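You operate a simulated robot arm through the tools that you are given. There is no shell and no other tool. Be economical: measure what you need, move in short steps, check, and stop when the job is done.

Carry out the task below with a simulated two-armed robot. There is one attempt and no reset: what you move stays moved.

## Task
Take the yellow banded roll and put it on the top of the card bench. Take the small grey weight and leave it on the shelf under the numbered bench. Pick up the small blue ladle with one hand, pass it to the other hand and put it on the top of the fibre block. Fetch the large grey weight and set it on the middle of the store bench. Take the grey stone block and put it on the top of the card bench. Take the white cup and put it on the bare board. Open the bottom drawer. The order is free. Set down upright: small grey weight, large grey weight, grey stone block, white cup.

The check looks at the end state, three seconds after you hand in, the way a careful person would. Anything else that was tipped, shoved, dropped, spilled or broken makes it a failure.

## Robot
Two 7-joint arms with two-finger parallel grippers on one trunk, on a base that drives. Base frame: it is fixed to the floor where the robot stands at the start and does not move with it; the origin is under the middle of the robot, x ahead of it, y to its left, z up. Lengths are in m, angles in degrees, forces in N, time in s.
The left shoulder is at the start at [0.02, 0.101, 1.562], the right one opposite. Places, roughly: bare board (24x17 cm) [-2, -3.84, 0.8]; bottom drawer [-4.2, 1, 0.4]; grey stone block (7x5x6 cm) [-4.6, -1.9, 0.8]; large grey weight (9x7x9 cm) [-4.4, -1.9, 0.8]; middle of the store bench [-5.7, -0.9, 0.9]; shelf under the numbered bench (22x72 cm) [0.66, -5.24, 0.32]; small blue ladle (6x5x14 cm) [-2.7, 0.7, 0.8]; small grey weight (5x5x6 cm) [-1.8, -0.9, 0.8]; top of the card bench [-1.8, -1.1, 0.8]; top of the fibre block (34x21 cm) [-0.72, 1.04, 0.76]; white cup (7x7x8 cm) [-5.6, -1.2, 0.9]; yellow banded roll (6x6x15 cm) [0.5, 0, 1.6]. Payload 2.4 kg a hand.
The tool frame of a hand sits at the grasp point between the pads (the TCP): z along the fingers, y along the line on which they close. The tips reach 0.024 m beyond it. The gripper opens to 0.068 m. The fingers are 0.017 m wide and 0.01 m thick; the gripper's body (0.04 by 0.07 m) begins 0.041 m behind the TCP.
Orientation is that of the tool frame in the base frame, as a unit quaternion [x, y, z, w]. With the fingers straight down and closing along the base's y, the tool's x points along the base's -x, its y along +y and its z along -z.

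## Interface
- The arms move only by the tool apply_moves. It takes "left_increments", "right_increments" or both (then of equal length, played together; a hand with none holds still); each is a list of rows, each an object (a shift or turn left out is 0, a gripper value left out holds the last) with "translation": the shift along the tool's x, y, z in m, a list of three; "turn": the turn, a rotation vector about the tool's x, y, z in degrees, a list of three; "gripper": the opening, from 0 (shut) to 1 (fully open). In form: [{"translation": [x, y, z], "turn": [wx, wy, wz], "gripper": gripper}, ...]. A call has 1 to 8 rows; each row shifts and turns the commanded pose from where the row before left it, along the tool's axes as they then stand. Rows are played at 5 a second. More than 0.05 m and 8.6 degrees between two rows, or a gripper value outside its range, and nothing of the call is played. A pose out of reach is approached as far as the arm can. The call stops where the force on the tool passes 40 N (or 10 N more than at its start, if that is more) or the arm is blocked; 0.2 s more then pass. Each finger travels about 0.072 m/s and halts on what it meets, pressing with about 21 N; the grip force reading is that of the motor and also rises with nothing between the fingers. The clock runs only during rows and for 0.2 s after the last one: add rows that do not move to give the fingers time. It gives the time, the measured TCP pose, the force on the tool (base axes), the opening and the grip force at its end, in the units of the frame above (readings bear some noise), with the torque about the TCP (base axes, N m) and any sound that the robot's microphone picked up, and new pictures: "show" is both (left out), scene, wrist or none (wrist: the cameras of the hands that moved).
- Cameras (640 x 400 px; columns grow to the right, rows downward): "scene" is now at [0.1021, -0.0056, 1.7708]; the picture's right is [-0.07, -1.00, 0.00], its down [-0.06, 0.00, -1.00] and it looks along [1.00, -0.07, -0.06] (base axes); focal length 262 px, centre (320, 200). "left" rides on the left gripper at [0.084, -0.011, -0.075] in its tool frame; the picture's right is [0.13, 0.99, 0.00], its down [-0.60, 0.08, -0.79] and it looks along [-0.79, 0.10, 0.61] (tool axes); focal length 251 px, centre (320, 200). "right" rides on the right gripper at [0.084, 0.011, -0.075] in its tool frame; the picture's right is [-0.13, 0.99, 0.00], its down [-0.60, -0.08, -0.79] and it looks along [-0.79, -0.10, 0.61] (tool axes); focal length 251 px, centre (320, 200). There is no depth. A picture from a camera that has moved, and an enlarged one, comes with that camera's place and axes in the base frame and with its lens.
- move_column(by): slides the trunk up (or, below 0, down) by that many m; the arms and the scene camera ride with it, the base frame stays. It gives what a move gives, with no picture.
- drive_base(legs): drives the robot by 1 to 6 legs, each [ahead, left, turn to the left] in m, m and degrees, along the robot's own axes; the way and the turn of a leg run together, so that a leg with both is an arc; at most 1.5 m and 180 degrees a leg. The arms and the cameras ride along, it lands a little off, and it stops where it bumps. It gives what a move gives, and a new picture of the scene camera.
- turn_head(pan, tilt): turns the head with the scene camera to pan (to the left, within 86 degrees either way) and tilt (down, from -29 to 69), counted from straight ahead of the robot. It gives what a move gives, and a new picture of the scene camera.
- enlarge(camera, box): a new picture of the part [left, top, right, bottom] of that camera's present view, enlarged. It takes no simulated time.
- job_done(): hands the job in; it is judged then, once.

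Work in short steps. Places have to be worked out from the pictures, the camera data and where the tool is seen: move nearer, look again, correct. Check each grasp and each placing, and mend what went wrong. You have 207 turns and 260 pictures in all, those below and enlarged ones among them. Open the grippers and draw the arms clear of the work before you hand the job in, unless the task says otherwise; then end with one line.

The tools are called after "Request:" as a command line: name --argument value ..., lists and objects as JSON in quotes. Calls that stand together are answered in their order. apply_moves: Moves the arms, as the interface text tells. Its arguments: {"type":"object","properties":{"left_increments":{"type":"array","items":{"type":"object","properties":{"translation":{"type":"array","items":{"type":"number"}},"turn":{"type":"array","items":{"type":"number"}},"gripper":{"type":"number"}}}},"right_increments":{"type":"array","items":{"type":"object","properties":{"translation":{"type":"array","items":{"type":"number"}},"turn":{"type":"array","items":{"type":"number"}},"gripper":{"type":"number"}}}},"show":{"type":"string","enum":["both","scene","wrist","none"]}},"required":[]} The other tools are called the same way: move_column (by) slides the trunk up or down; drive_base (legs) drives the base; turn_head (pan, tilt) turns the head that bears the scene camera; enlarge (camera, box) takes an enlarged picture of a part of a camera's view; job_done () hands the job in.

At the start:

```text
time: 0.0
left_position: [0.2659, 0.0772, 1.7297]
left_tool_rot: [-0.002, 1.0, -0.002, 0.0]
left_wrist_force: [-0.8, 0.1, -0.2]
left_wrist_torque: [0.02, -0.01, -0.02]
left_opening: 0.0679
left_grip_force: 0.1
right_position: [0.2403, -0.1357, 1.7299]
right_tool_rot: [0.0, 1.0, 0.0, 0.0]
right_wrist_force: [-0.5, 0.0, 0.7]
right_wrist_torque: [-0.02, 0.0, 0.02]
right_opening: 0.0679
right_grip_force: 0.1
trunk travel left (down, up): [-0.775, 0.075]
robot x, y, heading: [0.0005, 0.0001, -0.2]
head pan, tilt: [-3.9, 3.5]
```

scene: 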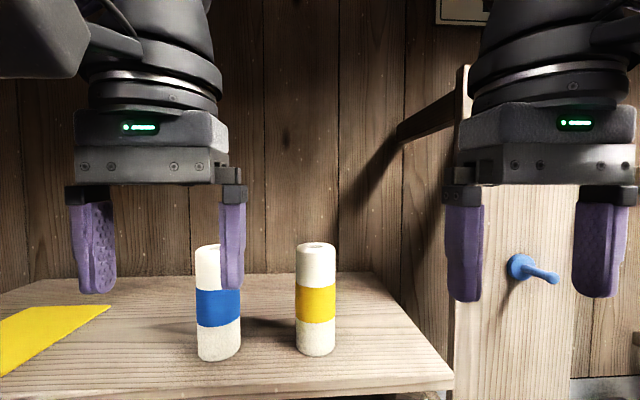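
right: 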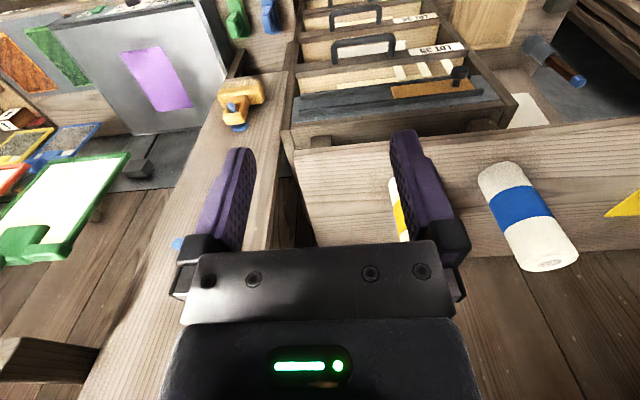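
left: 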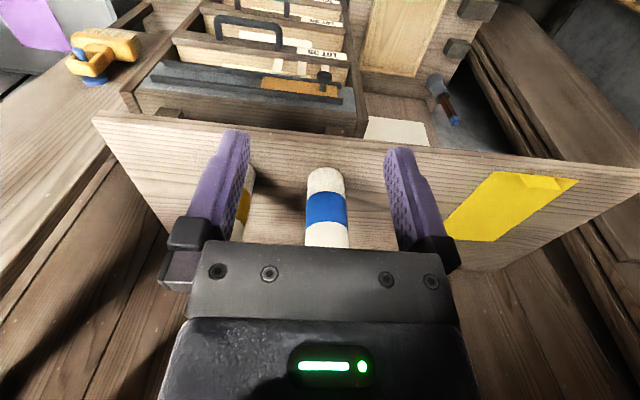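

The yellow roll seems to stand around x 0.48, y -0.03, on a shelf at z about 1.54, just under the hand height. I look down to see what is in front of the base before I drive.

Request:
turn_head --pan 0 --tilt 55

Request:
turn_head --pan -80 --tilt 15

Request:
turn_head --pan 80 --tilt 15

```text
time: 1.2
left_position: [0.265, 0.0775, 1.73]
left_tool_rot: [-0.002, 1.0, -0.002, -0.001]
left_wrist_force: [-0.6, -0.1, 0.1]
left_wrist_torque: [-0.01, 0.03, -0.04]
left_opening: 0.0679
left_grip_force: 0.2
right_position: [0.2402, -0.1358, 1.7285]
right_tool_rot: [0.0, 1.0, 0.0, 0.0]
right_wrist_force: [0.9, 0.1, 0.0]
right_wrist_torque: [0.0, -0.02, 0.0]
right_opening: 0.0679
right_grip_force: 0.0
trunk travel left (down, up): [-0.775, 0.075]
robot x, y, heading: [-0.0004, -0.0032, -0.1]
head pan, tilt: [0.0, 55.0]
camera scene: at [0.0831, 0.0007, 1.692], right [0.0, -1.0, 0.0], down [-0.82, 0.0, -0.57], along [0.57, 0.0, -0.82], focal length 262 px, centre (320, 200)
```

scene: 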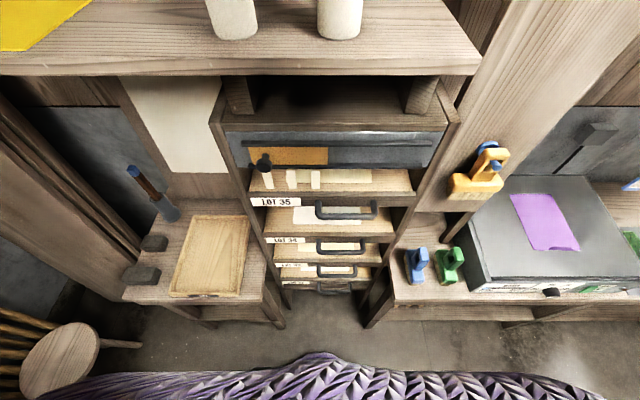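

```text
time: 2.7
left_position: [0.2651, 0.076, 1.7306]
left_tool_rot: [-0.002, 1.0, -0.002, 0.0]
left_wrist_force: [-0.2, -0.7, 0.4]
left_wrist_torque: [0.01, 0.03, 0.0]
left_opening: 0.0682
left_grip_force: 0.1
right_position: [0.2397, -0.136, 1.7298]
right_tool_rot: [0.0, 1.0, 0.0, 0.001]
right_wrist_force: [0.1, 0.7, -1.2]
right_wrist_torque: [0.02, 0.01, -0.01]
right_opening: 0.0679
right_grip_force: 0.0
trunk travel left (down, up): [-0.775, 0.075]
robot x, y, heading: [0.0022, -0.0001, 0.1]
head pan, tilt: [-80.0, 15.0]
camera scene: at [0.0272, -0.0913, 1.7522], right [-0.98, -0.17, 0.0], down [-0.05, 0.26, -0.97], along [0.17, -0.95, -0.26], focal length 262 px, centre (320, 200)
```

scene: 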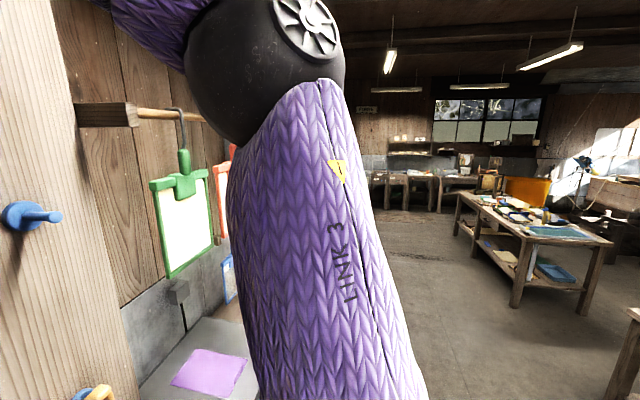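

```text
time: 5.2
left_position: [0.2665, 0.0767, 1.7292]
left_tool_rot: [-0.002, 1.0, -0.002, 0.0]
left_wrist_force: [-0.1, -0.7, -0.5]
left_wrist_torque: [0.01, 0.03, 0.03]
left_opening: 0.0683
left_grip_force: 0.0
right_position: [0.2405, -0.1355, 1.7297]
right_tool_rot: [0.0, 1.0, 0.0, 0.0]
right_wrist_force: [-0.5, 0.0, 0.0]
right_wrist_torque: [0.02, 0.02, 0.01]
right_opening: 0.0681
right_grip_force: 0.0
trunk travel left (down, up): [-0.775, 0.075]
robot x, y, heading: [0.0025, -0.0008, 0.1]
head pan, tilt: [80.0, 15.0]
camera scene: at [0.0272, 0.0926, 1.7522], right [0.98, -0.17, 0.0], down [-0.05, -0.25, -0.97], along [0.17, 0.95, -0.26], focal length 262 px, centre (320, 200)
```

scene: 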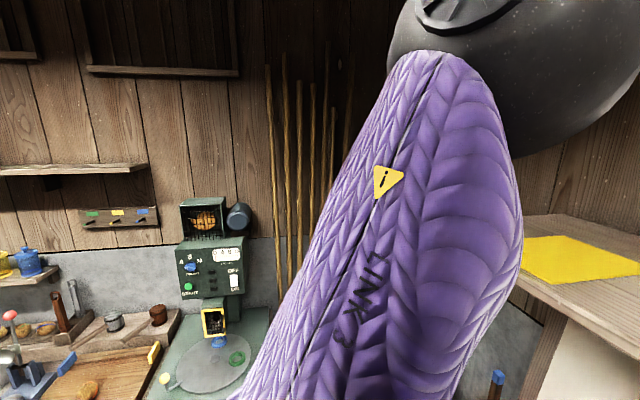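

The bench fronts lie at x of about 0.3 and the shelf front edge at about 0.36. I raise the trunk so the fingers clear the rolls, then shift left and ahead to bring the right hand over the yellow one.

Request:
move_column --by 0.06

Request:
turn_head --pan 0 --tilt 25

Request:
drive_base --legs '[[0, 0.105, 0], [0.15, 0, 0]]'

Request:
apply_moves --right_increments '[{"translation": [0, 0, 0]}]' --show "wrist"

```text
time: 6.2
left_position: [0.2656, 0.077, 1.7897]
left_tool_rot: [-0.002, 1.0, -0.001, 0.0]
left_wrist_force: [-0.2, 0.2, -0.2]
left_wrist_torque: [0.02, -0.01, 0.02]
left_opening: 0.0681
left_grip_force: 0.0
right_position: [0.2395, -0.1366, 1.7895]
right_tool_rot: [-0.001, 1.0, 0.0, 0.0]
right_wrist_force: [-1.0, 0.5, 0.0]
right_wrist_torque: [0.03, -0.02, -0.01]
right_opening: 0.0681
right_grip_force: 0.1
trunk travel left (down, up): [-0.835, 0.015]
robot x, y, heading: [-0.0024, 0.0009, -0.1]
head pan, tilt: [80.0, 15.0]
```

```text
time: 7.7
left_position: [0.2657, 0.0775, 1.7894]
left_tool_rot: [-0.002, 1.0, -0.001, 0.0]
left_wrist_force: [-0.2, -0.2, -0.4]
left_wrist_torque: [-0.01, -0.02, 0.03]
left_opening: 0.0681
left_grip_force: 0.0
right_position: [0.2394, -0.1365, 1.7894]
right_tool_rot: [0.0, 1.0, 0.0, 0.0]
right_wrist_force: [0.6, -0.3, 0.0]
right_wrist_torque: [0.02, -0.06, 0.02]
right_opening: 0.0683
right_grip_force: 0.1
trunk travel left (down, up): [-0.835, 0.015]
robot x, y, heading: [-0.0013, -0.0023, -0.0]
head pan, tilt: [0.0, 25.0]
camera scene: at [0.1028, 0.0008, 1.796], right [0.0, -1.0, 0.0], down [-0.42, 0.0, -0.91], along [0.91, 0.0, -0.42], focal length 262 px, centre (320, 200)
```

scene: 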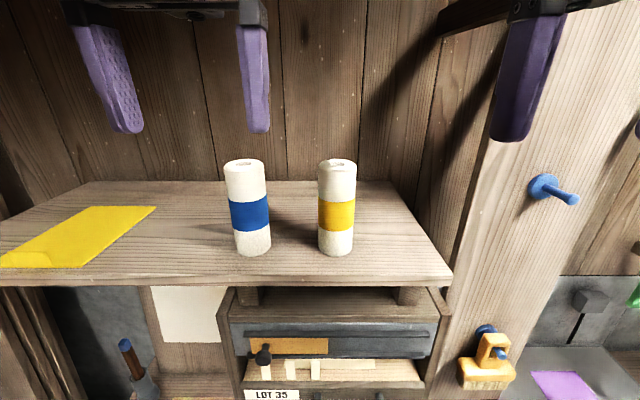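

```text
time: 9.9
left_position: [0.416, 0.1798, 1.7893]
left_tool_rot: [-0.002, 1.0, -0.002, -0.002]
left_wrist_force: [0.3, 0.3, -0.4]
left_wrist_torque: [0.0, 0.05, 0.02]
left_opening: 0.068
left_grip_force: 0.0
right_position: [0.3916, -0.0321, 1.7895]
right_tool_rot: [-0.001, 1.0, 0.0, -0.002]
right_wrist_force: [0.5, -0.6, -0.4]
right_wrist_torque: [0.01, 0.03, -0.01]
right_opening: 0.0681
right_grip_force: 0.1
trunk travel left (down, up): [-0.835, 0.015]
robot x, y, heading: [0.1444, 0.101, 0.4]
head pan, tilt: [0.0, 25.0]
camera scene: at [0.2537, 0.1041, 1.7958], right [0.0, -1.0, 0.0], down [-0.42, 0.0, -0.91], along [0.91, 0.0, -0.42], focal length 262 px, centre (320, 200)
```

scene: 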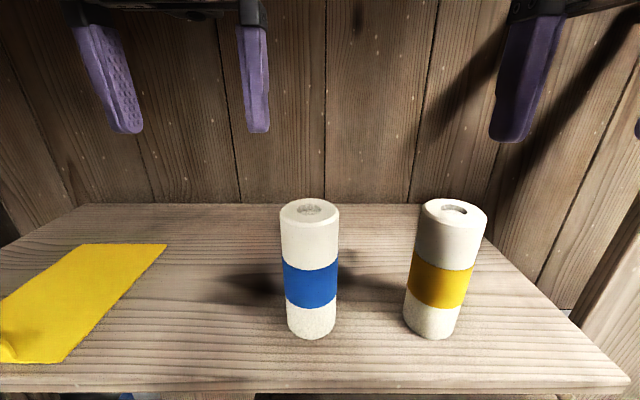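

```text
time: 10.3
left_position: [0.4123, 0.181, 1.7887]
left_tool_rot: [-0.003, 1.0, -0.003, 0.0]
left_wrist_force: [-1.0, -0.9, -0.9]
left_wrist_torque: [-0.01, -0.01, -0.03]
left_opening: 0.0682
left_grip_force: 0.0
right_position: [0.3864, -0.0337, 1.7906]
right_tool_rot: [-0.002, 1.0, 0.0, 0.0]
right_wrist_force: [0.8, 1.3, 0.3]
right_wrist_torque: [-0.01, 0.0, 0.0]
right_opening: 0.068
right_grip_force: 0.0
trunk travel left (down, up): [-0.835, 0.015]
robot x, y, heading: [0.1479, 0.1033, 0.0]
head pan, tilt: [0.0, 25.0]
camera right: at [0.3019, -0.0226, 1.8649], right [0.13, 0.99, 0.0], down [0.6, -0.08, 0.79], along [0.79, -0.1, -0.61], focal length 251 px, centre (320, 200)
```

right: 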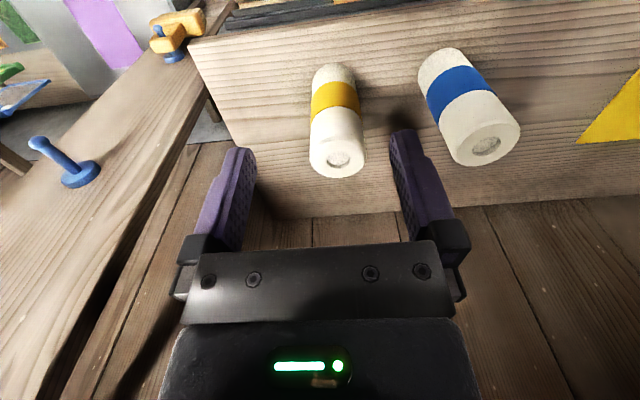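

I triangulate the yellow roll's centre at about (0.479, -0.026) with its top at z 1.675. I extend the right arm toward it at this safe height to learn the reach.

Request:
apply_moves --right_increments '[{"translation": [-0.04, 0.008, 0]}, {"translation": [-0.04, 0, 0]}, {"translation": [-0.01, 0, 0]}, {}]' --show "wrist"

```text
time: 11.3
left_position: [0.4136, 0.1827, 1.7899]
left_tool_rot: [-0.003, 1.0, -0.002, -0.001]
left_wrist_force: [0.2, 0.1, -0.2]
left_wrist_torque: [0.0, 0.01, -0.03]
left_opening: 0.068
left_grip_force: 0.2
right_position: [0.4728, -0.0224, 1.7791]
right_tool_rot: [-0.002, 1.0, 0.0, 0.001]
right_wrist_force: [0.4, 0.8, -1.3]
right_wrist_torque: [-0.02, -0.02, 0.01]
right_opening: 0.0683
right_grip_force: 0.0
right hand out of reach, approached as far as the arm can: row 2, 3
trunk travel left (down, up): [-0.835, 0.015]
robot x, y, heading: [0.1472, 0.1, -0.1]
head pan, tilt: [0.0, 25.0]
camera right: at [0.3877, -0.0136, 1.8539], right [0.13, 0.99, 0.0], down [0.6, -0.08, 0.79], along [0.79, -0.1, -0.61], focal length 251 px, centre (320, 200)
```

right: 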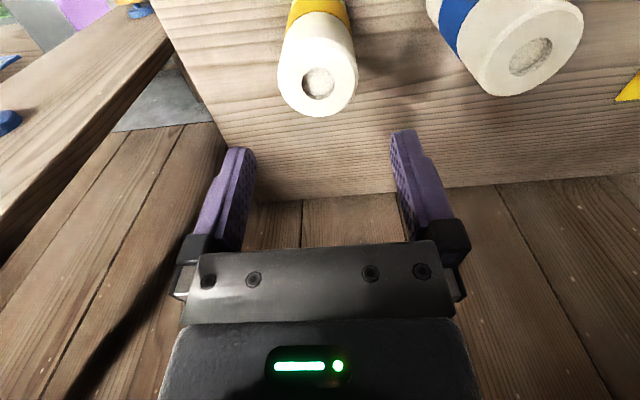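

The roll's centre now checks out at (0.4785, -0.026). The arm is at its limit, so I pull it back a little and drive the base ahead instead.

Request:
apply_moves --right_increments '[{"translation": [0.04, -0.003, 0]}]' --show "none"

Request:
drive_base --legs '[[0.045, 0, 0]]'

Request:
apply_moves --right_increments '[{}]' --show "wrist"

```text
time: 11.7
left_position: [0.4103, 0.1789, 1.7903]
left_tool_rot: [-0.002, 1.0, -0.002, 0.001]
left_wrist_force: [-0.6, -0.6, -0.2]
left_wrist_torque: [-0.01, -0.02, -0.01]
left_opening: 0.0681
left_grip_force: 0.0
right_position: [0.4294, -0.032, 1.7783]
right_tool_rot: [-0.001, 1.0, 0.0, 0.001]
right_wrist_force: [-0.7, -1.5, -1.2]
right_wrist_torque: [0.01, -0.02, 0.01]
right_opening: 0.0679
right_grip_force: 0.0
trunk travel left (down, up): [-0.835, 0.015]
robot x, y, heading: [0.1454, 0.1035, 0.0]
head pan, tilt: [0.0, 25.0]
```

```text
time: 12.4
left_position: [0.4136, 0.1819, 1.7882]
left_tool_rot: [-0.005, 1.0, -0.001, 0.0]
left_wrist_force: [0.5, -0.3, 1.0]
left_wrist_torque: [0.02, 0.03, 0.02]
left_opening: 0.0676
left_grip_force: 0.1
right_position: [0.4329, -0.0263, 1.7791]
right_tool_rot: [-0.004, 1.0, 0.0, -0.001]
right_wrist_force: [0.6, 0.1, 0.1]
right_wrist_torque: [0.06, 0.07, 0.03]
right_opening: 0.0681
right_grip_force: 0.0
trunk travel left (down, up): [-0.835, 0.015]
robot x, y, heading: [0.1468, 0.1026, 0.0]
head pan, tilt: [0.0, 25.0]
stopped in leg 1: the robot was blocked; the commanded pose is now the measured one
camera scene: at [0.2513, 0.104, 1.796], right [0.01, -1.0, 0.0], down [-0.42, 0.0, -0.91], along [0.91, 0.01, -0.42], focal length 262 px, centre (320, 200)
```

scene: 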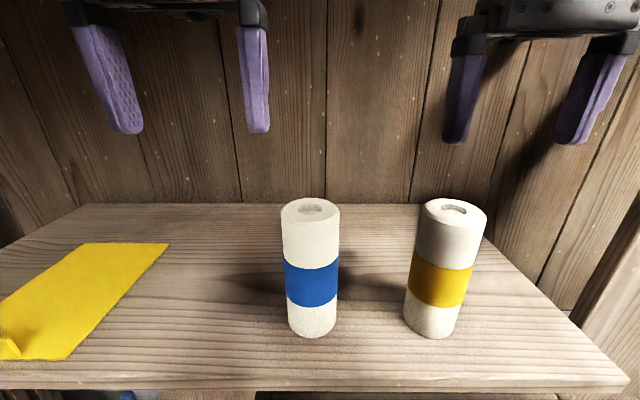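

```text
time: 12.8
left_position: [0.4124, 0.1801, 1.7899]
left_tool_rot: [-0.006, 1.0, -0.002, 0.0]
left_wrist_force: [-0.6, 0.1, -0.4]
left_wrist_torque: [-0.01, -0.02, -0.01]
left_opening: 0.068
left_grip_force: 0.1
right_position: [0.4327, -0.0267, 1.7786]
right_tool_rot: [-0.003, 1.0, 0.0, 0.001]
right_wrist_force: [0.4, 0.2, 0.7]
right_wrist_torque: [0.03, -0.01, -0.04]
right_opening: 0.0681
right_grip_force: 0.0
trunk travel left (down, up): [-0.835, 0.015]
robot x, y, heading: [0.1472, 0.1011, 0.5]
head pan, tilt: [0.0, 25.0]
camera right: at [0.3474, -0.0181, 1.8538], right [0.12, 0.99, 0.0], down [0.6, -0.07, 0.79], along [0.79, -0.1, -0.61], focal length 251 px, centre (320, 200)
```

right: 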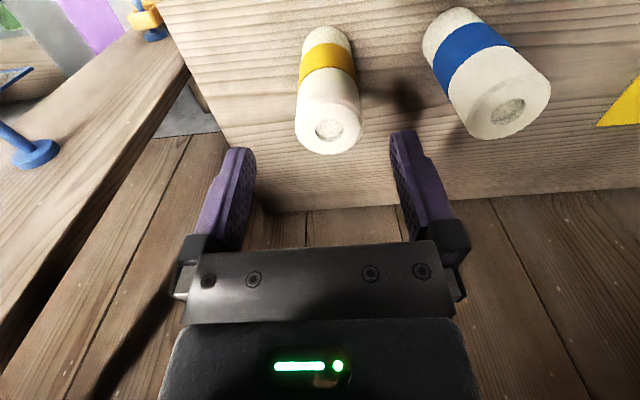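

The base is blocked at x 0.147, so the arm must reach. The pads straddle the roll, so I lower the right hand in front of it first and then will slide forward.

Request:
apply_moves --right_increments '[{"translation": [0, 0, 0.04]}, {"translation": [0, 0, 0.04]}, {"translation": [0, 0, 0.035]}, {}]' --show "both"

```text
time: 13.8
left_position: [0.4127, 0.1807, 1.7902]
left_tool_rot: [-0.006, 1.0, -0.002, 0.0]
left_wrist_force: [-0.1, 0.3, -0.4]
left_wrist_torque: [0.01, 0.01, 0.01]
left_opening: 0.068
left_grip_force: 0.0
right_position: [0.4316, -0.0282, 1.6652]
right_tool_rot: [-0.003, 1.0, 0.001, 0.001]
right_wrist_force: [0.2, -1.1, -0.5]
right_wrist_torque: [0.04, -0.01, -0.02]
right_opening: 0.0679
right_grip_force: 0.1
trunk travel left (down, up): [-0.835, 0.015]
robot x, y, heading: [0.1454, 0.0999, 0.2]
head pan, tilt: [0.0, 25.0]
camera scene: at [0.2503, 0.1035, 1.7961], right [0.01, -1.0, 0.0], down [-0.42, 0.0, -0.91], along [0.91, 0.01, -0.42], focal length 262 px, centre (320, 200)
camera right: at [0.3464, -0.0189, 1.7394], right [0.12, 0.99, 0.0], down [0.6, -0.08, 0.79], along [0.79, -0.1, -0.61], focal length 251 px, centre (320, 200)
```

scene: 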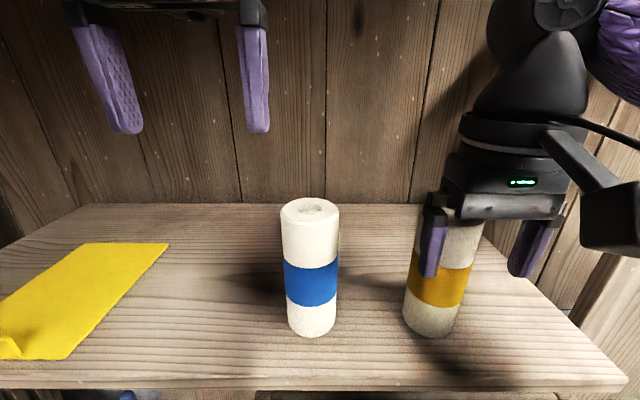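
right: 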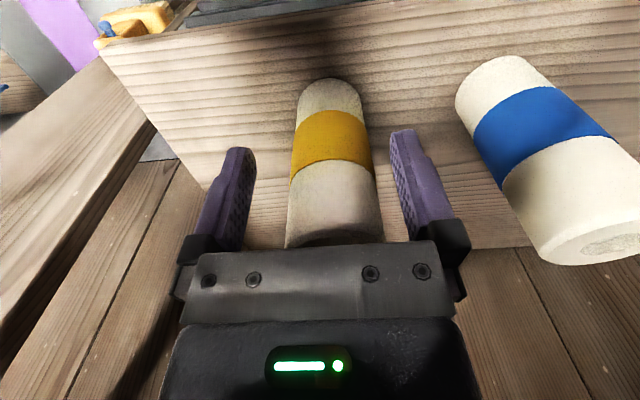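

The roll's axis is about 3 mm to the left of the finger midline. I slide forward 4.6 cm with that correction.

Request:
apply_moves --right_increments '[{"translation": [-0.02, 0.003, 0]}, {"translation": [-0.015, 0, 0]}, {"translation": [-0.011, 0, 0]}, {}]' --show "both"

```text
time: 14.8
left_position: [0.413, 0.1804, 1.7897]
left_tool_rot: [-0.005, 1.0, -0.002, 0.0]
left_wrist_force: [1.4, 0.1, 0.0]
left_wrist_torque: [0.01, 0.02, 0.0]
left_opening: 0.0678
left_grip_force: 0.1
right_position: [0.4784, -0.0234, 1.6639]
right_tool_rot: [-0.004, 1.0, 0.001, -0.001]
right_wrist_force: [-0.2, 1.1, 0.3]
right_wrist_torque: [-0.02, -0.01, 0.01]
right_opening: 0.068
right_grip_force: 0.1
trunk travel left (down, up): [-0.835, 0.015]
robot x, y, heading: [0.148, 0.1049, 0.5]
head pan, tilt: [0.0, 25.0]
camera scene: at [0.2504, 0.1033, 1.796], right [0.01, -1.0, 0.0], down [-0.42, 0.0, -0.91], along [0.91, 0.01, -0.42], focal length 262 px, centre (320, 200)
camera right: at [0.3929, -0.0146, 1.7385], right [0.12, 0.99, 0.0], down [0.6, -0.07, 0.79], along [0.79, -0.1, -0.61], focal length 251 px, centre (320, 200)
```

scene: 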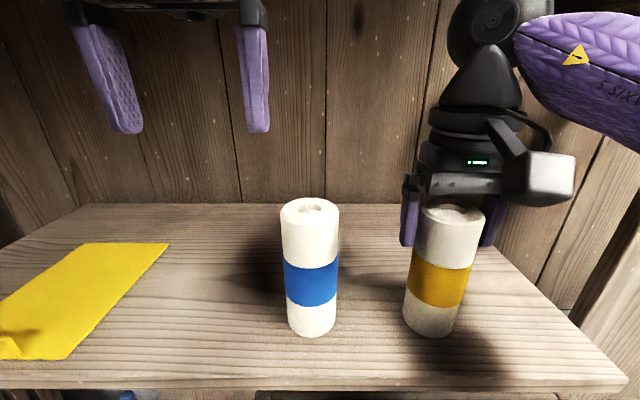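
right: 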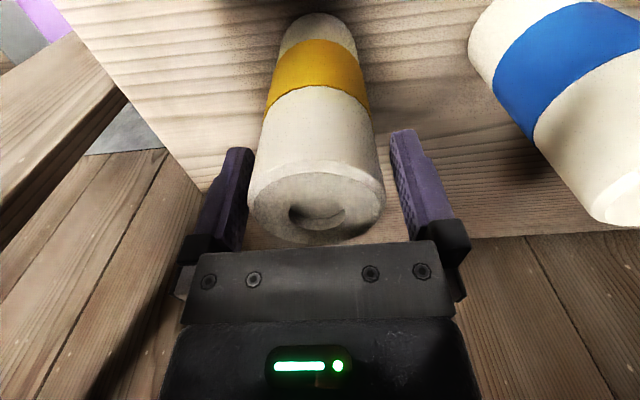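

The fingers straddle the roll well. I go down 8 mm more and close.

Request:
apply_moves --right_increments '[{"translation": [0, -0.001, 0.008]}, {"gripper": 0.0}, {}, {}, {}]' --show "wrist"

Request:
apply_moves --right_increments '[{"translation": [0, 0, -0.03]}, {"translation": [0, 0, -0.03]}, {}]' --show "both"

```text
time: 16.0
left_position: [0.4128, 0.1802, 1.7899]
left_tool_rot: [-0.005, 1.0, -0.001, 0.0]
left_wrist_force: [0.8, -0.4, -0.8]
left_wrist_torque: [-0.01, 0.02, 0.0]
left_opening: 0.068
left_grip_force: 0.1
right_position: [0.4781, -0.0255, 1.6562]
right_tool_rot: [-0.003, 1.0, 0.001, 0.0]
right_wrist_force: [0.6, -0.6, 2.5]
right_wrist_torque: [-0.08, -0.05, 0.01]
right_opening: 0.0572
right_grip_force: 20.7
trunk travel left (down, up): [-0.835, 0.015]
robot x, y, heading: [0.1478, 0.1028, 0.3]
head pan, tilt: [0.0, 25.0]
camera right: at [0.3931, -0.016, 1.7308], right [0.12, 0.99, 0.0], down [0.6, -0.08, 0.79], along [0.79, -0.1, -0.61], focal length 251 px, centre (320, 200)
```

right: 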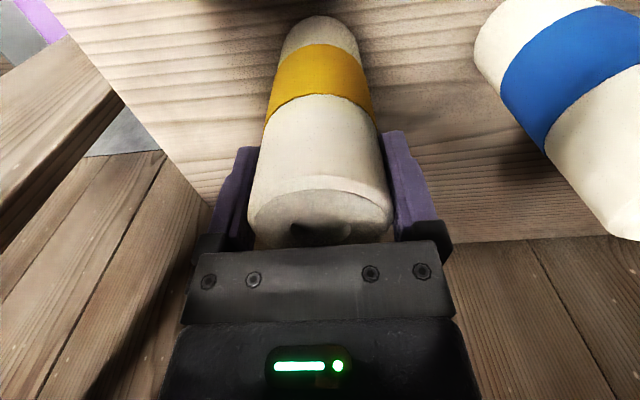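

```text
time: 16.8
left_position: [0.4139, 0.1799, 1.7889]
left_tool_rot: [-0.006, 1.0, -0.002, -0.001]
left_wrist_force: [1.0, 0.5, 0.2]
left_wrist_torque: [0.06, 0.02, 0.02]
left_opening: 0.0682
left_grip_force: 0.1
right_position: [0.4784, -0.0255, 1.7133]
right_tool_rot: [-0.004, 1.0, -0.001, -0.001]
right_wrist_force: [0.2, 0.3, -0.9]
right_wrist_torque: [0.04, 0.0, -0.01]
right_opening: 0.0571
right_grip_force: 21.3
trunk travel left (down, up): [-0.835, 0.015]
robot x, y, heading: [0.1487, 0.1059, 0.5]
head pan, tilt: [0.0, 25.0]
camera scene: at [0.2511, 0.1029, 1.796], right [0.01, -1.0, 0.0], down [-0.42, 0.0, -0.91], along [0.91, 0.01, -0.42], focal length 262 px, centre (320, 200)
camera right: at [0.3948, -0.0167, 1.7895], right [0.12, 0.99, 0.0], down [0.6, -0.08, 0.79], along [0.79, -0.1, -0.61], focal length 251 px, centre (320, 200)
```

scene: 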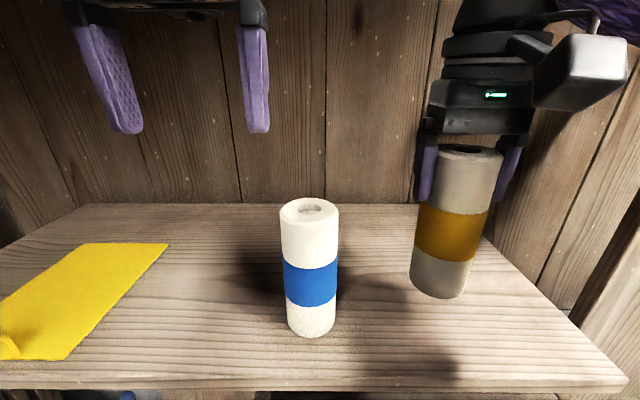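
right: 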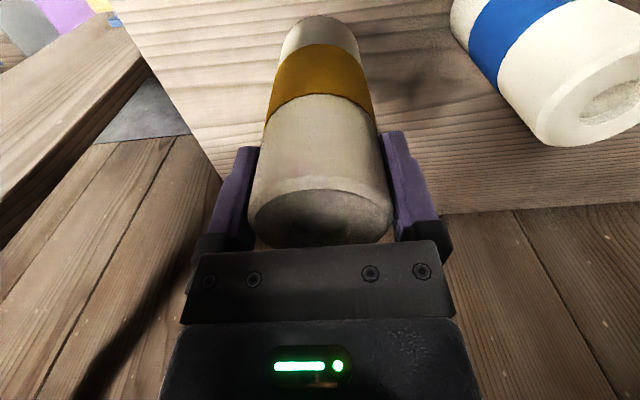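

The roll is held and clear of the shelf. I drive back, then draw the hand in and look around behind.

Request:
drive_base --legs '[[-0.35, 0, 0]]'

Request:
apply_moves --right_increments '[{"translation": [0.045, 0, 0]}, {"translation": [0.045, 0, 0]}]' --show "none"

Request:
turn_head --pan -86 --tilt 25

```text
time: 19.0
left_position: [0.0651, 0.1787, 1.7895]
left_tool_rot: [-0.004, 1.0, -0.002, 0.0]
left_wrist_force: [-0.6, 0.3, -0.2]
left_wrist_torque: [0.01, 0.0, 0.03]
left_opening: 0.0681
left_grip_force: 0.0
right_position: [0.1318, -0.0274, 1.7146]
right_tool_rot: [-0.002, 1.0, -0.001, 0.0]
right_wrist_force: [0.3, -0.1, -1.2]
right_wrist_torque: [0.0, 0.02, -0.01]
right_opening: 0.0571
right_grip_force: 20.9
trunk travel left (down, up): [-0.835, 0.015]
robot x, y, heading: [-0.1967, 0.0968, 0.3]
head pan, tilt: [0.0, 25.0]
camera scene: at [-0.0968, 0.1012, 1.796], right [0.0, -1.0, 0.0], down [-0.42, 0.0, -0.91], along [0.91, 0.0, -0.42], focal length 262 px, centre (320, 200)
```

scene: 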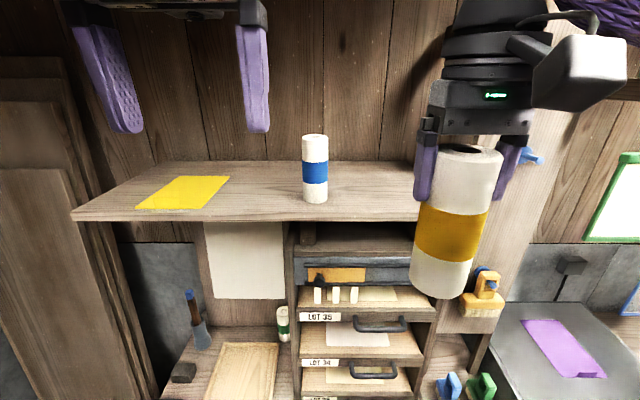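

```text
time: 19.6
left_position: [0.0641, 0.1784, 1.7899]
left_tool_rot: [-0.003, 1.0, -0.003, 0.001]
left_wrist_force: [0.0, 0.6, -0.6]
left_wrist_torque: [-0.01, 0.01, 0.0]
left_opening: 0.068
left_grip_force: 0.1
right_position: [0.0373, -0.028, 1.7144]
right_tool_rot: [-0.003, 1.0, 0.0, 0.001]
right_wrist_force: [0.2, 0.3, -0.4]
right_wrist_torque: [-0.02, -0.01, 0.02]
right_opening: 0.0572
right_grip_force: 21.2
trunk travel left (down, up): [-0.835, 0.015]
robot x, y, heading: [-0.201, 0.0974, 0.2]
head pan, tilt: [0.0, 25.0]
```

```text
time: 21.2
left_position: [0.0636, 0.1785, 1.7903]
left_tool_rot: [-0.003, 1.0, -0.002, 0.001]
left_wrist_force: [0.5, -0.2, -0.2]
left_wrist_torque: [-0.01, 0.0, -0.04]
left_opening: 0.068
left_grip_force: 0.0
right_position: [0.0407, -0.0285, 1.7148]
right_tool_rot: [-0.002, 1.0, 0.0, 0.0]
right_wrist_force: [-0.7, -0.1, -1.1]
right_wrist_torque: [0.03, 0.01, 0.0]
right_opening: 0.0575
right_grip_force: 21.3
trunk travel left (down, up): [-0.835, 0.015]
robot x, y, heading: [-0.2014, 0.1055, 0.2]
head pan, tilt: [-85.9, 25.0]
camera scene: at [-0.1822, 0.0089, 1.796], right [-1.0, -0.08, 0.0], down [-0.03, 0.42, -0.91], along [0.07, -0.9, -0.42], focal length 262 px, centre (320, 200)
```

scene: 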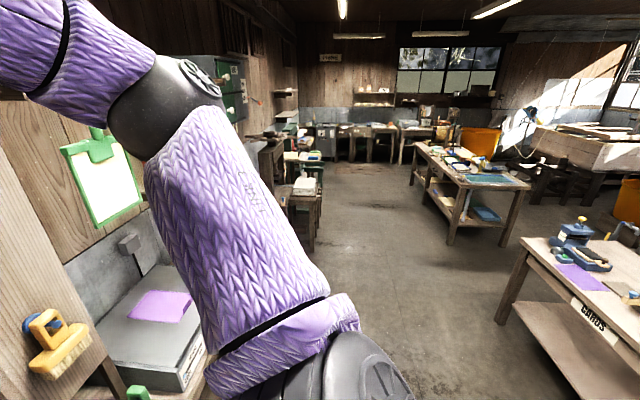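

The bench marked "CARDS" is behind to the right, its near corner about (-1.45, -1.6). I turn around to face it and look.

Request:
turn_head --pan 0 --tilt 25

Request:
drive_base --legs '[[0, 0, -145]]'

Request:
turn_head --pan -50 --tilt 20

```text
time: 22.8
left_position: [0.0657, 0.1775, 1.789]
left_tool_rot: [-0.002, 1.0, -0.002, 0.0]
left_wrist_force: [0.4, 0.2, 0.5]
left_wrist_torque: [0.03, -0.02, -0.01]
left_opening: 0.0679
left_grip_force: 0.1
right_position: [0.0397, -0.0283, 1.7136]
right_tool_rot: [-0.002, 1.0, 0.0, 0.0]
right_wrist_force: [0.3, -0.4, -0.9]
right_wrist_torque: [0.01, 0.0, -0.01]
right_opening: 0.0572
right_grip_force: 20.9
trunk travel left (down, up): [-0.835, 0.015]
robot x, y, heading: [-0.1968, 0.099, 0.4]
head pan, tilt: [0.0, 25.0]
camera scene: at [-0.097, 0.1011, 1.796], right [0.0, -1.0, 0.0], down [-0.42, 0.0, -0.91], along [0.91, 0.0, -0.42], focal length 262 px, centre (320, 200)
```

scene: 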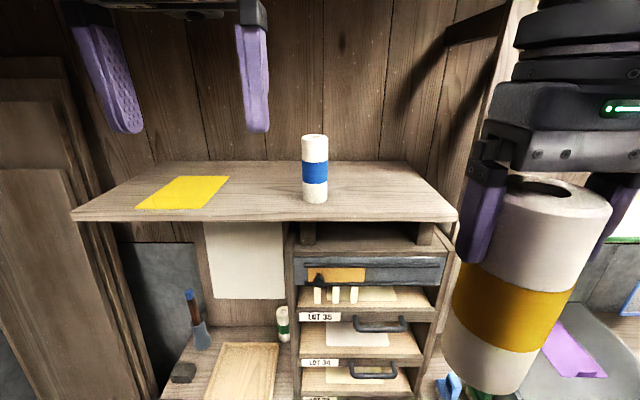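

```text
time: 29.2
left_position: [-0.3749, -0.1156, 1.7892]
left_tool_rot: [0.953, 0.302, 0.0, -0.002]
left_wrist_force: [0.1, 0.1, 0.0]
left_wrist_torque: [-0.01, 0.01, -0.03]
left_opening: 0.0678
left_grip_force: 0.0
right_position: [-0.4701, 0.0693, 1.7133]
right_tool_rot: [0.954, 0.3, -0.001, 0.0]
right_wrist_force: [0.8, -1.1, -1.0]
right_wrist_torque: [-0.02, 0.0, 0.02]
right_opening: 0.057
right_grip_force: 21.6
trunk travel left (down, up): [-0.835, 0.015]
robot x, y, heading: [-0.2014, 0.0985, -145.2]
head pan, tilt: [0.0, 25.0]
camera scene: at [-0.2836, 0.0422, 1.796], right [-0.57, 0.82, 0.0], down [0.35, 0.24, -0.91], along [-0.74, -0.52, -0.42], focal length 262 px, centre (320, 200)
```

scene: 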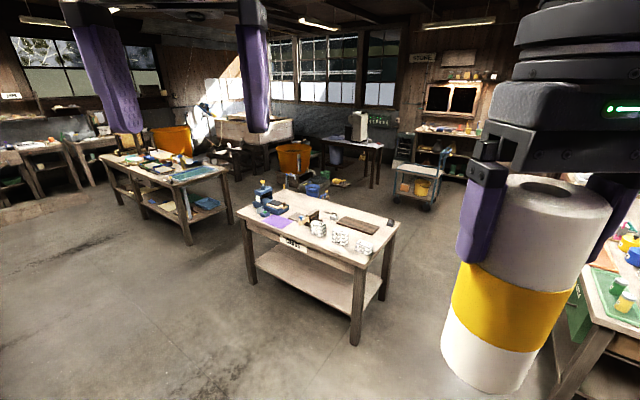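

```text
time: 30.4
left_position: [-0.3731, -0.1155, 1.7885]
left_tool_rot: [0.953, 0.302, 0.0, -0.002]
left_wrist_force: [-0.5, -0.4, -0.4]
left_wrist_torque: [0.01, -0.02, 0.0]
left_opening: 0.0679
left_grip_force: 0.1
right_position: [-0.4707, 0.0694, 1.7142]
right_tool_rot: [0.954, 0.299, 0.0, 0.0]
right_wrist_force: [0.7, 0.0, -0.9]
right_wrist_torque: [0.02, -0.01, 0.0]
right_opening: 0.0574
right_grip_force: 20.9
trunk travel left (down, up): [-0.835, 0.015]
robot x, y, heading: [-0.2009, 0.0981, -144.9]
head pan, tilt: [-50.0, 20.0]
camera scene: at [-0.298, 0.1191, 1.8041], right [0.26, 0.97, 0.0], down [0.33, -0.09, -0.94], along [-0.91, 0.24, -0.34], focal length 262 px, centre (320, 200)
```

scene: 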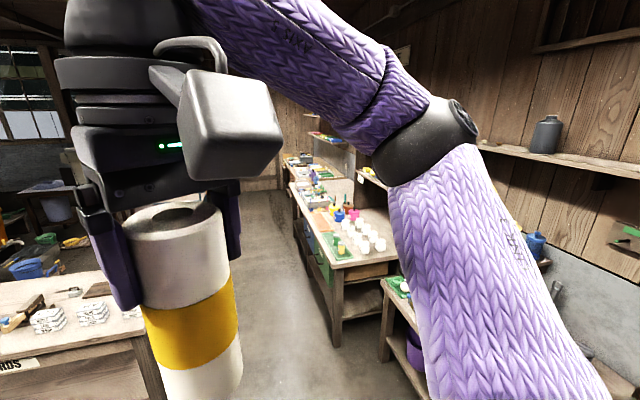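

The card bench spans roughly x -1.44 to -2.06, y -1.57 to -0.46, top near 0.8. I drive to stand in front of its east edge facing it.

Request:
turn_head --pan 0 --tilt 40

Request:
drive_base --legs '[[0, 0, -35], [0, 1.1, 0], [0.65, 0, 0]]'

Request:
enlarge --camera "scene" --box '[0, 0, 640, 400]'

```text
time: 31.6
left_position: [-0.3736, -0.115, 1.7897]
left_tool_rot: [0.954, 0.301, -0.001, -0.002]
left_wrist_force: [0.2, 0.6, 0.5]
left_wrist_torque: [0.02, -0.02, 0.01]
left_opening: 0.0681
left_grip_force: 0.1
right_position: [-0.4716, 0.069, 1.7136]
right_tool_rot: [0.954, 0.299, 0.0, 0.0]
right_wrist_force: [0.4, -0.1, -0.9]
right_wrist_torque: [0.0, 0.02, -0.01]
right_opening: 0.0574
right_grip_force: 21.1
trunk travel left (down, up): [-0.835, 0.015]
robot x, y, heading: [-0.2016, 0.0995, -144.9]
head pan, tilt: [0.0, 40.0]
camera scene: at [-0.2778, 0.0464, 1.7727], right [-0.57, 0.82, 0.0], down [0.53, 0.37, -0.77], along [-0.63, -0.44, -0.64], focal length 262 px, centre (320, 200)
```

scene: 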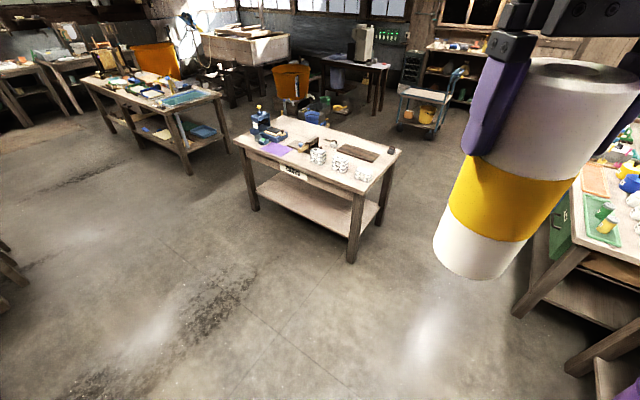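

```text
time: 42.1
left_position: [-1.0952, -1.0874, 1.7901]
left_tool_rot: [1.0, 0.006, 0.0, -0.003]
left_wrist_force: [0.4, -0.1, -0.2]
left_wrist_torque: [0.0, 0.03, 0.02]
left_opening: 0.0677
left_grip_force: 0.2
right_position: [-1.0704, -0.8801, 1.7142]
right_tool_rot: [1.0, 0.005, 0.0, 0.0]
right_wrist_force: [0.6, 0.5, -0.9]
right_wrist_torque: [-0.03, 0.0, 0.03]
right_opening: 0.0576
right_grip_force: 20.0
trunk travel left (down, up): [-0.835, 0.015]
robot x, y, heading: [-0.8301, -1.0114, -179.4]
head pan, tilt: [0.0, 40.0]
camera scene: at [-0.9243, -1.008, 1.7727], right [-0.01, 1.0, 0.0], down [0.64, 0.01, -0.77], along [-0.77, -0.01, -0.64], focal length 262 px, centre (320, 200)
```

scene: 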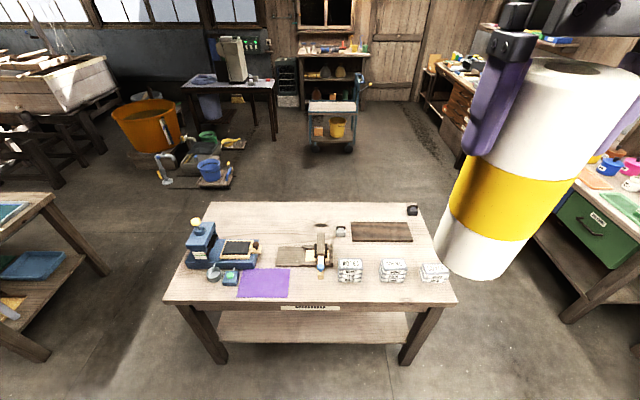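

```text
1.00 times, centred on (320, 200) of scene (not enlarged: the box is as wide or as high as the picture)
camera zoom: at [-0.9243, -1.008, 1.7727], right [-0.01, 1.0, 0.0], down [0.64, 0.01, -0.77], along [-0.77, -0.01, -0.64], focal length 262 px, centre (320, 200)
```

zoom: 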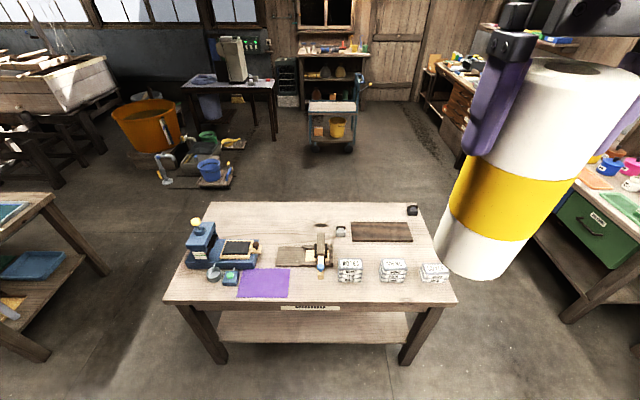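

Let me zoom on the bench top to identify the small grey weight and free spots.

Request:
enlarge --camera "scene" --box '[160, 190, 460, 320]'

```text
2.13 times, centred on (310, 255) of scene
camera zoom: at [-0.9243, -1.008, 1.7727], right [-0.01, 1.0, 0.0], down [0.64, 0.01, -0.77], along [-0.77, -0.01, -0.64], focal length 559 px, centre (341, 83)
```

zoom: 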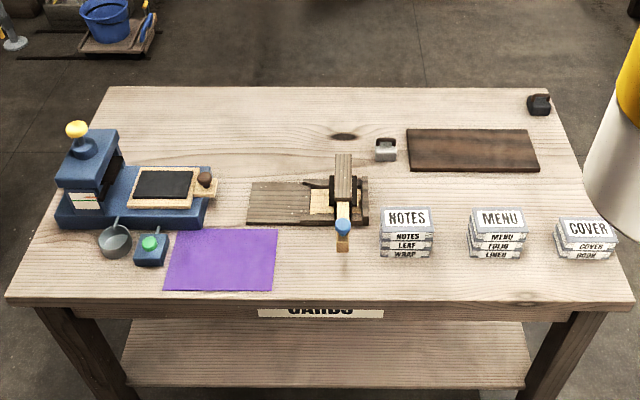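

The small grey weight is the one at about (-1.82, -0.91) (the black one is a look-alike). For the roll I choose the clear strip at about (-1.515, -1.09). I lower the trunk, move left and go ahead.

Request:
move_column --by -0.68

Request:
drive_base --legs '[[0, 0.21, 0], [0.4, 0, 0]]'

Request:
apply_moves --right_increments '[{}]' --show "wrist"

```text
refused: -0.68 is not a number from -0.4 to 0.4
```

```text
time: 45.8
left_position: [-1.4906, -1.291, 1.7906]
left_tool_rot: [1.0, -0.003, 0.0, -0.002]
left_wrist_force: [0.0, -0.1, 0.5]
left_wrist_torque: [0.01, 0.01, 0.02]
left_opening: 0.0683
left_grip_force: 0.0
right_position: [-1.4626, -1.0863, 1.7134]
right_tool_rot: [1.0, -0.005, 0.0, 0.0]
right_wrist_force: [0.2, 0.5, 0.0]
right_wrist_torque: [-0.01, 0.01, -0.03]
right_opening: 0.0572
right_grip_force: 21.2
trunk travel left (down, up): [-0.835, 0.015]
robot x, y, heading: [-1.2236, -1.2145, 179.7]
head pan, tilt: [0.0, 40.0]
camera scene: at [-1.3191, -1.2156, 1.7727], right [0.01, 1.0, 0.0], down [0.64, -0.01, -0.77], along [-0.77, 0.01, -0.64], focal length 262 px, centre (320, 200)
```

scene: 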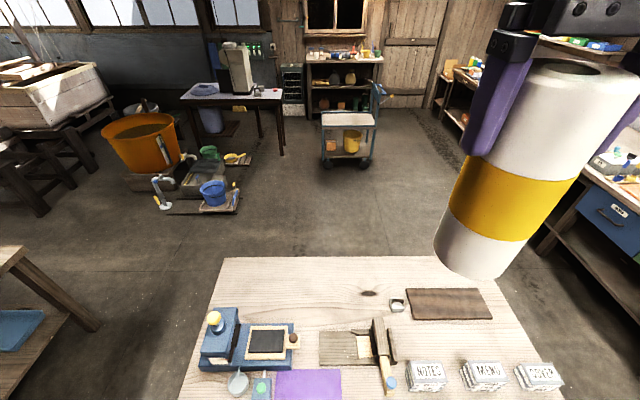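

```text
time: 46.2
left_position: [-1.4901, -1.291, 1.79]
left_tool_rot: [1.0, -0.003, 0.0, -0.002]
left_wrist_force: [-0.1, -0.6, -0.5]
left_wrist_torque: [-0.01, 0.03, 0.01]
left_opening: 0.0678
left_grip_force: 0.0
right_position: [-1.4616, -1.0863, 1.7145]
right_tool_rot: [1.0, -0.003, 0.0, 0.0]
right_wrist_force: [-0.3, 0.0, -1.1]
right_wrist_torque: [-0.04, -0.02, 0.02]
right_opening: 0.0575
right_grip_force: 21.0
trunk travel left (down, up): [-0.835, 0.015]
robot x, y, heading: [-1.2263, -1.219, 179.6]
head pan, tilt: [0.0, 40.0]
camera right: at [-1.3787, -1.0984, 1.7892], right [-0.14, -0.99, 0.0], down [-0.6, 0.08, 0.79], along [-0.79, 0.11, -0.61], focal length 251 px, centre (320, 200)
```

right: 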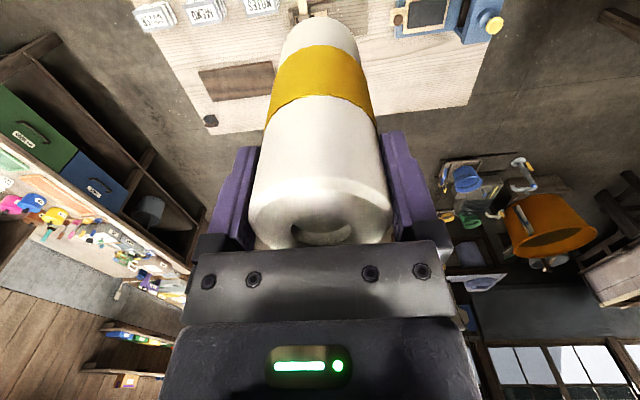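

Position is good and the trunk moves at most 0.4 at once. I lower in two steps, then look down at the spot.

Request:
move_column --by -0.4

Request:
move_column --by -0.25

Request:
turn_head --pan 0 --tilt 35

```text
time: 50.0
left_position: [-1.4905, -1.2919, 1.3903]
left_tool_rot: [1.0, -0.003, 0.0, -0.002]
left_wrist_force: [-0.5, 0.2, -0.3]
left_wrist_torque: [0.01, 0.02, -0.03]
left_opening: 0.0679
left_grip_force: 0.1
right_position: [-1.4639, -1.0847, 1.3146]
right_tool_rot: [1.0, -0.004, 0.0, 0.0]
right_wrist_force: [-0.5, 1.2, -0.5]
right_wrist_torque: [0.0, 0.0, 0.02]
right_opening: 0.0574
right_grip_force: 21.0
trunk travel left (down, up): [-0.435, 0.415]
robot x, y, heading: [-1.228, -1.2174, 179.1]
head pan, tilt: [0.0, 40.0]
```

```text
time: 52.6
left_position: [-1.5217, -1.2923, 1.1209]
left_tool_rot: [0.999, -0.003, 0.039, -0.001]
left_wrist_force: [0.1, -0.6, 0.5]
left_wrist_torque: [0.0, 0.01, 0.0]
left_opening: 0.0679
left_grip_force: 0.1
right_position: [-1.4622, -1.0852, 1.0646]
right_tool_rot: [1.0, -0.004, -0.001, 0.0]
right_wrist_force: [0.2, 0.0, -1.3]
right_wrist_torque: [0.04, 0.03, 0.02]
right_opening: 0.057
right_grip_force: 21.0
trunk travel left (down, up): [-0.185, 0.665]
robot x, y, heading: [-1.222, -1.2195, 179.3]
head pan, tilt: [0.0, 40.0]
```

```text
time: 53.2
left_position: [-1.5215, -1.2913, 1.1215]
left_tool_rot: [0.999, -0.003, 0.04, -0.002]
left_wrist_force: [-0.4, 0.3, 0.1]
left_wrist_torque: [0.03, -0.02, 0.0]
left_opening: 0.0678
left_grip_force: 0.1
right_position: [-1.4622, -1.0859, 1.0647]
right_tool_rot: [1.0, -0.005, 0.001, 0.0]
right_wrist_force: [0.1, 0.7, -1.7]
right_wrist_torque: [-0.01, 0.01, -0.01]
right_opening: 0.0573
right_grip_force: 20.8
trunk travel left (down, up): [-0.185, 0.665]
robot x, y, heading: [-1.2257, -1.2146, 179.6]
head pan, tilt: [0.0, 35.0]
camera scene: at [-1.3885, -1.215, 1.1265], right [0.01, 1.0, 0.0], down [0.57, 0.0, -0.82], along [-0.82, 0.01, -0.57], focal length 262 px, centre (320, 200)
```

scene: 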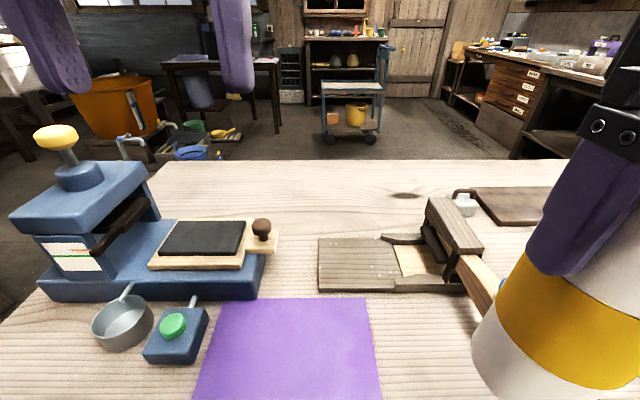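

The bench top works out at z about 0.778 and its front edge at x about -1.467. I extend the hand 6.5 cm forward, go part-way down and look.

Request:
apply_moves --right_increments '[{"translation": [-0.035, 0, 0]}, {"translation": [-0.03, 0.003, 0]}, {"translation": [0, 0, 0.05]}, {"translation": [0, 0, 0.05]}, {"translation": [0, 0, 0.03]}, {}]' --show "both"

```text
time: 54.6
left_position: [-1.5219, -1.2915, 1.1205]
left_tool_rot: [0.999, -0.002, 0.039, -0.002]
left_wrist_force: [0.3, -0.9, -0.4]
left_wrist_torque: [0.02, 0.0, 0.02]
left_opening: 0.0678
left_grip_force: 0.1
right_position: [-1.5272, -1.0887, 0.9334]
right_tool_rot: [1.0, -0.004, 0.0, 0.0]
right_wrist_force: [1.0, -0.1, -1.0]
right_wrist_torque: [0.01, 0.0, -0.01]
right_opening: 0.0572
right_grip_force: 20.8
trunk travel left (down, up): [-0.185, 0.665]
robot x, y, heading: [-1.2264, -1.2194, 179.7]
head pan, tilt: [0.0, 35.0]
camera scene: at [-1.3886, -1.215, 1.1265], right [0.01, 1.0, 0.0], down [0.57, 0.0, -0.82], along [-0.82, 0.01, -0.57], focal length 262 px, centre (320, 200)
camera right: at [-1.4449, -1.1014, 1.0087], right [-0.14, -0.99, 0.0], down [-0.6, 0.08, 0.79], along [-0.79, 0.11, -0.61], focal length 251 px, centre (320, 200)
```

scene: 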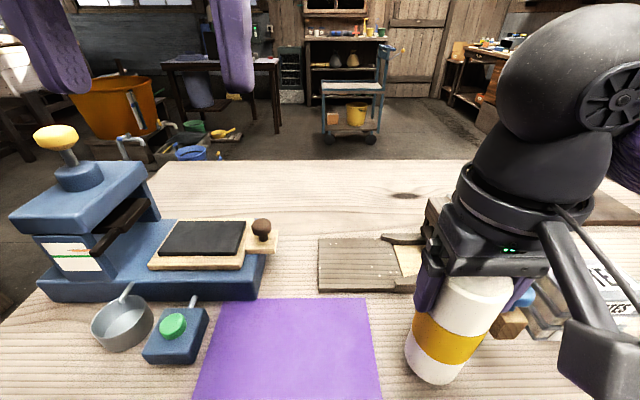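
right: 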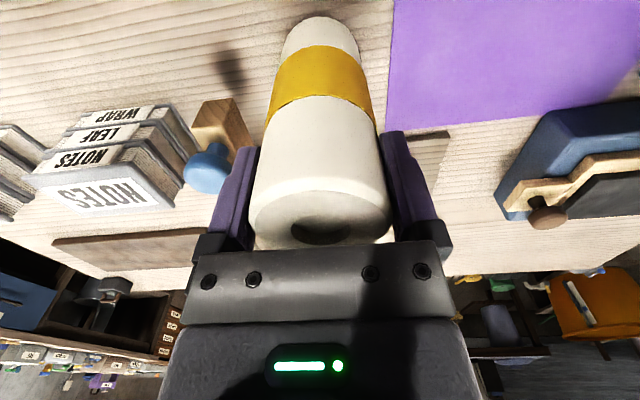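

The lever's blue knob sits at about (-1.53, -1.03, 0.92), close to my finger, so I shift the roll 2.4 cm away from it, then lower gently.

Request:
apply_moves --right_increments '[{"translation": [0.003, 0.024, 0]}, {"translation": [0, 0, 0.02]}, {}]' --show "both"

```text
time: 55.5
left_position: [-1.5215, -1.2921, 1.1206]
left_tool_rot: [0.999, -0.003, 0.039, -0.001]
left_wrist_force: [-0.1, 0.6, 0.6]
left_wrist_torque: [0.03, 0.02, 0.02]
left_opening: 0.068
left_grip_force: 0.0
right_position: [-1.5245, -1.1122, 0.9135]
right_tool_rot: [1.0, -0.004, 0.0, 0.0]
right_wrist_force: [0.1, 0.5, -0.7]
right_wrist_torque: [-0.03, 0.0, 0.03]
right_opening: 0.0571
right_grip_force: 21.2
trunk travel left (down, up): [-0.185, 0.665]
robot x, y, heading: [-1.2255, -1.2177, 179.4]
head pan, tilt: [0.0, 35.0]
camera scene: at [-1.3886, -1.215, 1.1265], right [0.01, 1.0, 0.0], down [0.57, 0.0, -0.82], along [-0.82, 0.01, -0.57], focal length 262 px, centre (320, 200)
camera right: at [-1.442, -1.1247, 0.9892], right [-0.14, -0.99, 0.0], down [-0.6, 0.08, 0.79], along [-0.79, 0.11, -0.61], focal length 251 px, centre (320, 200)
```

scene: 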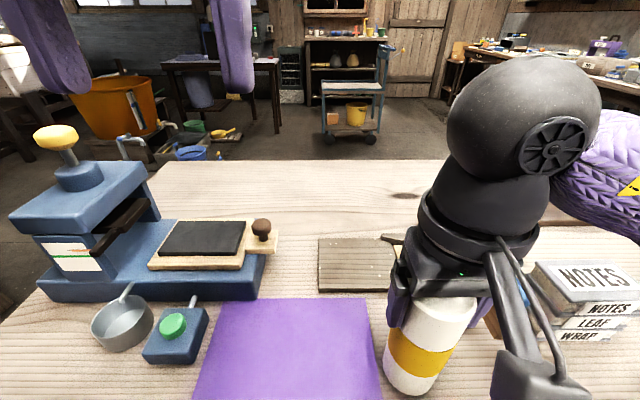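
right: 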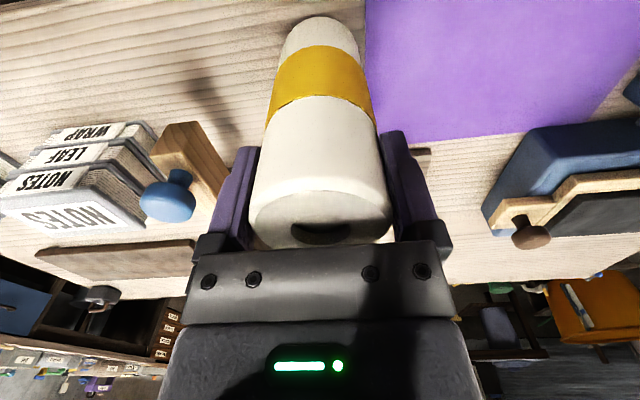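

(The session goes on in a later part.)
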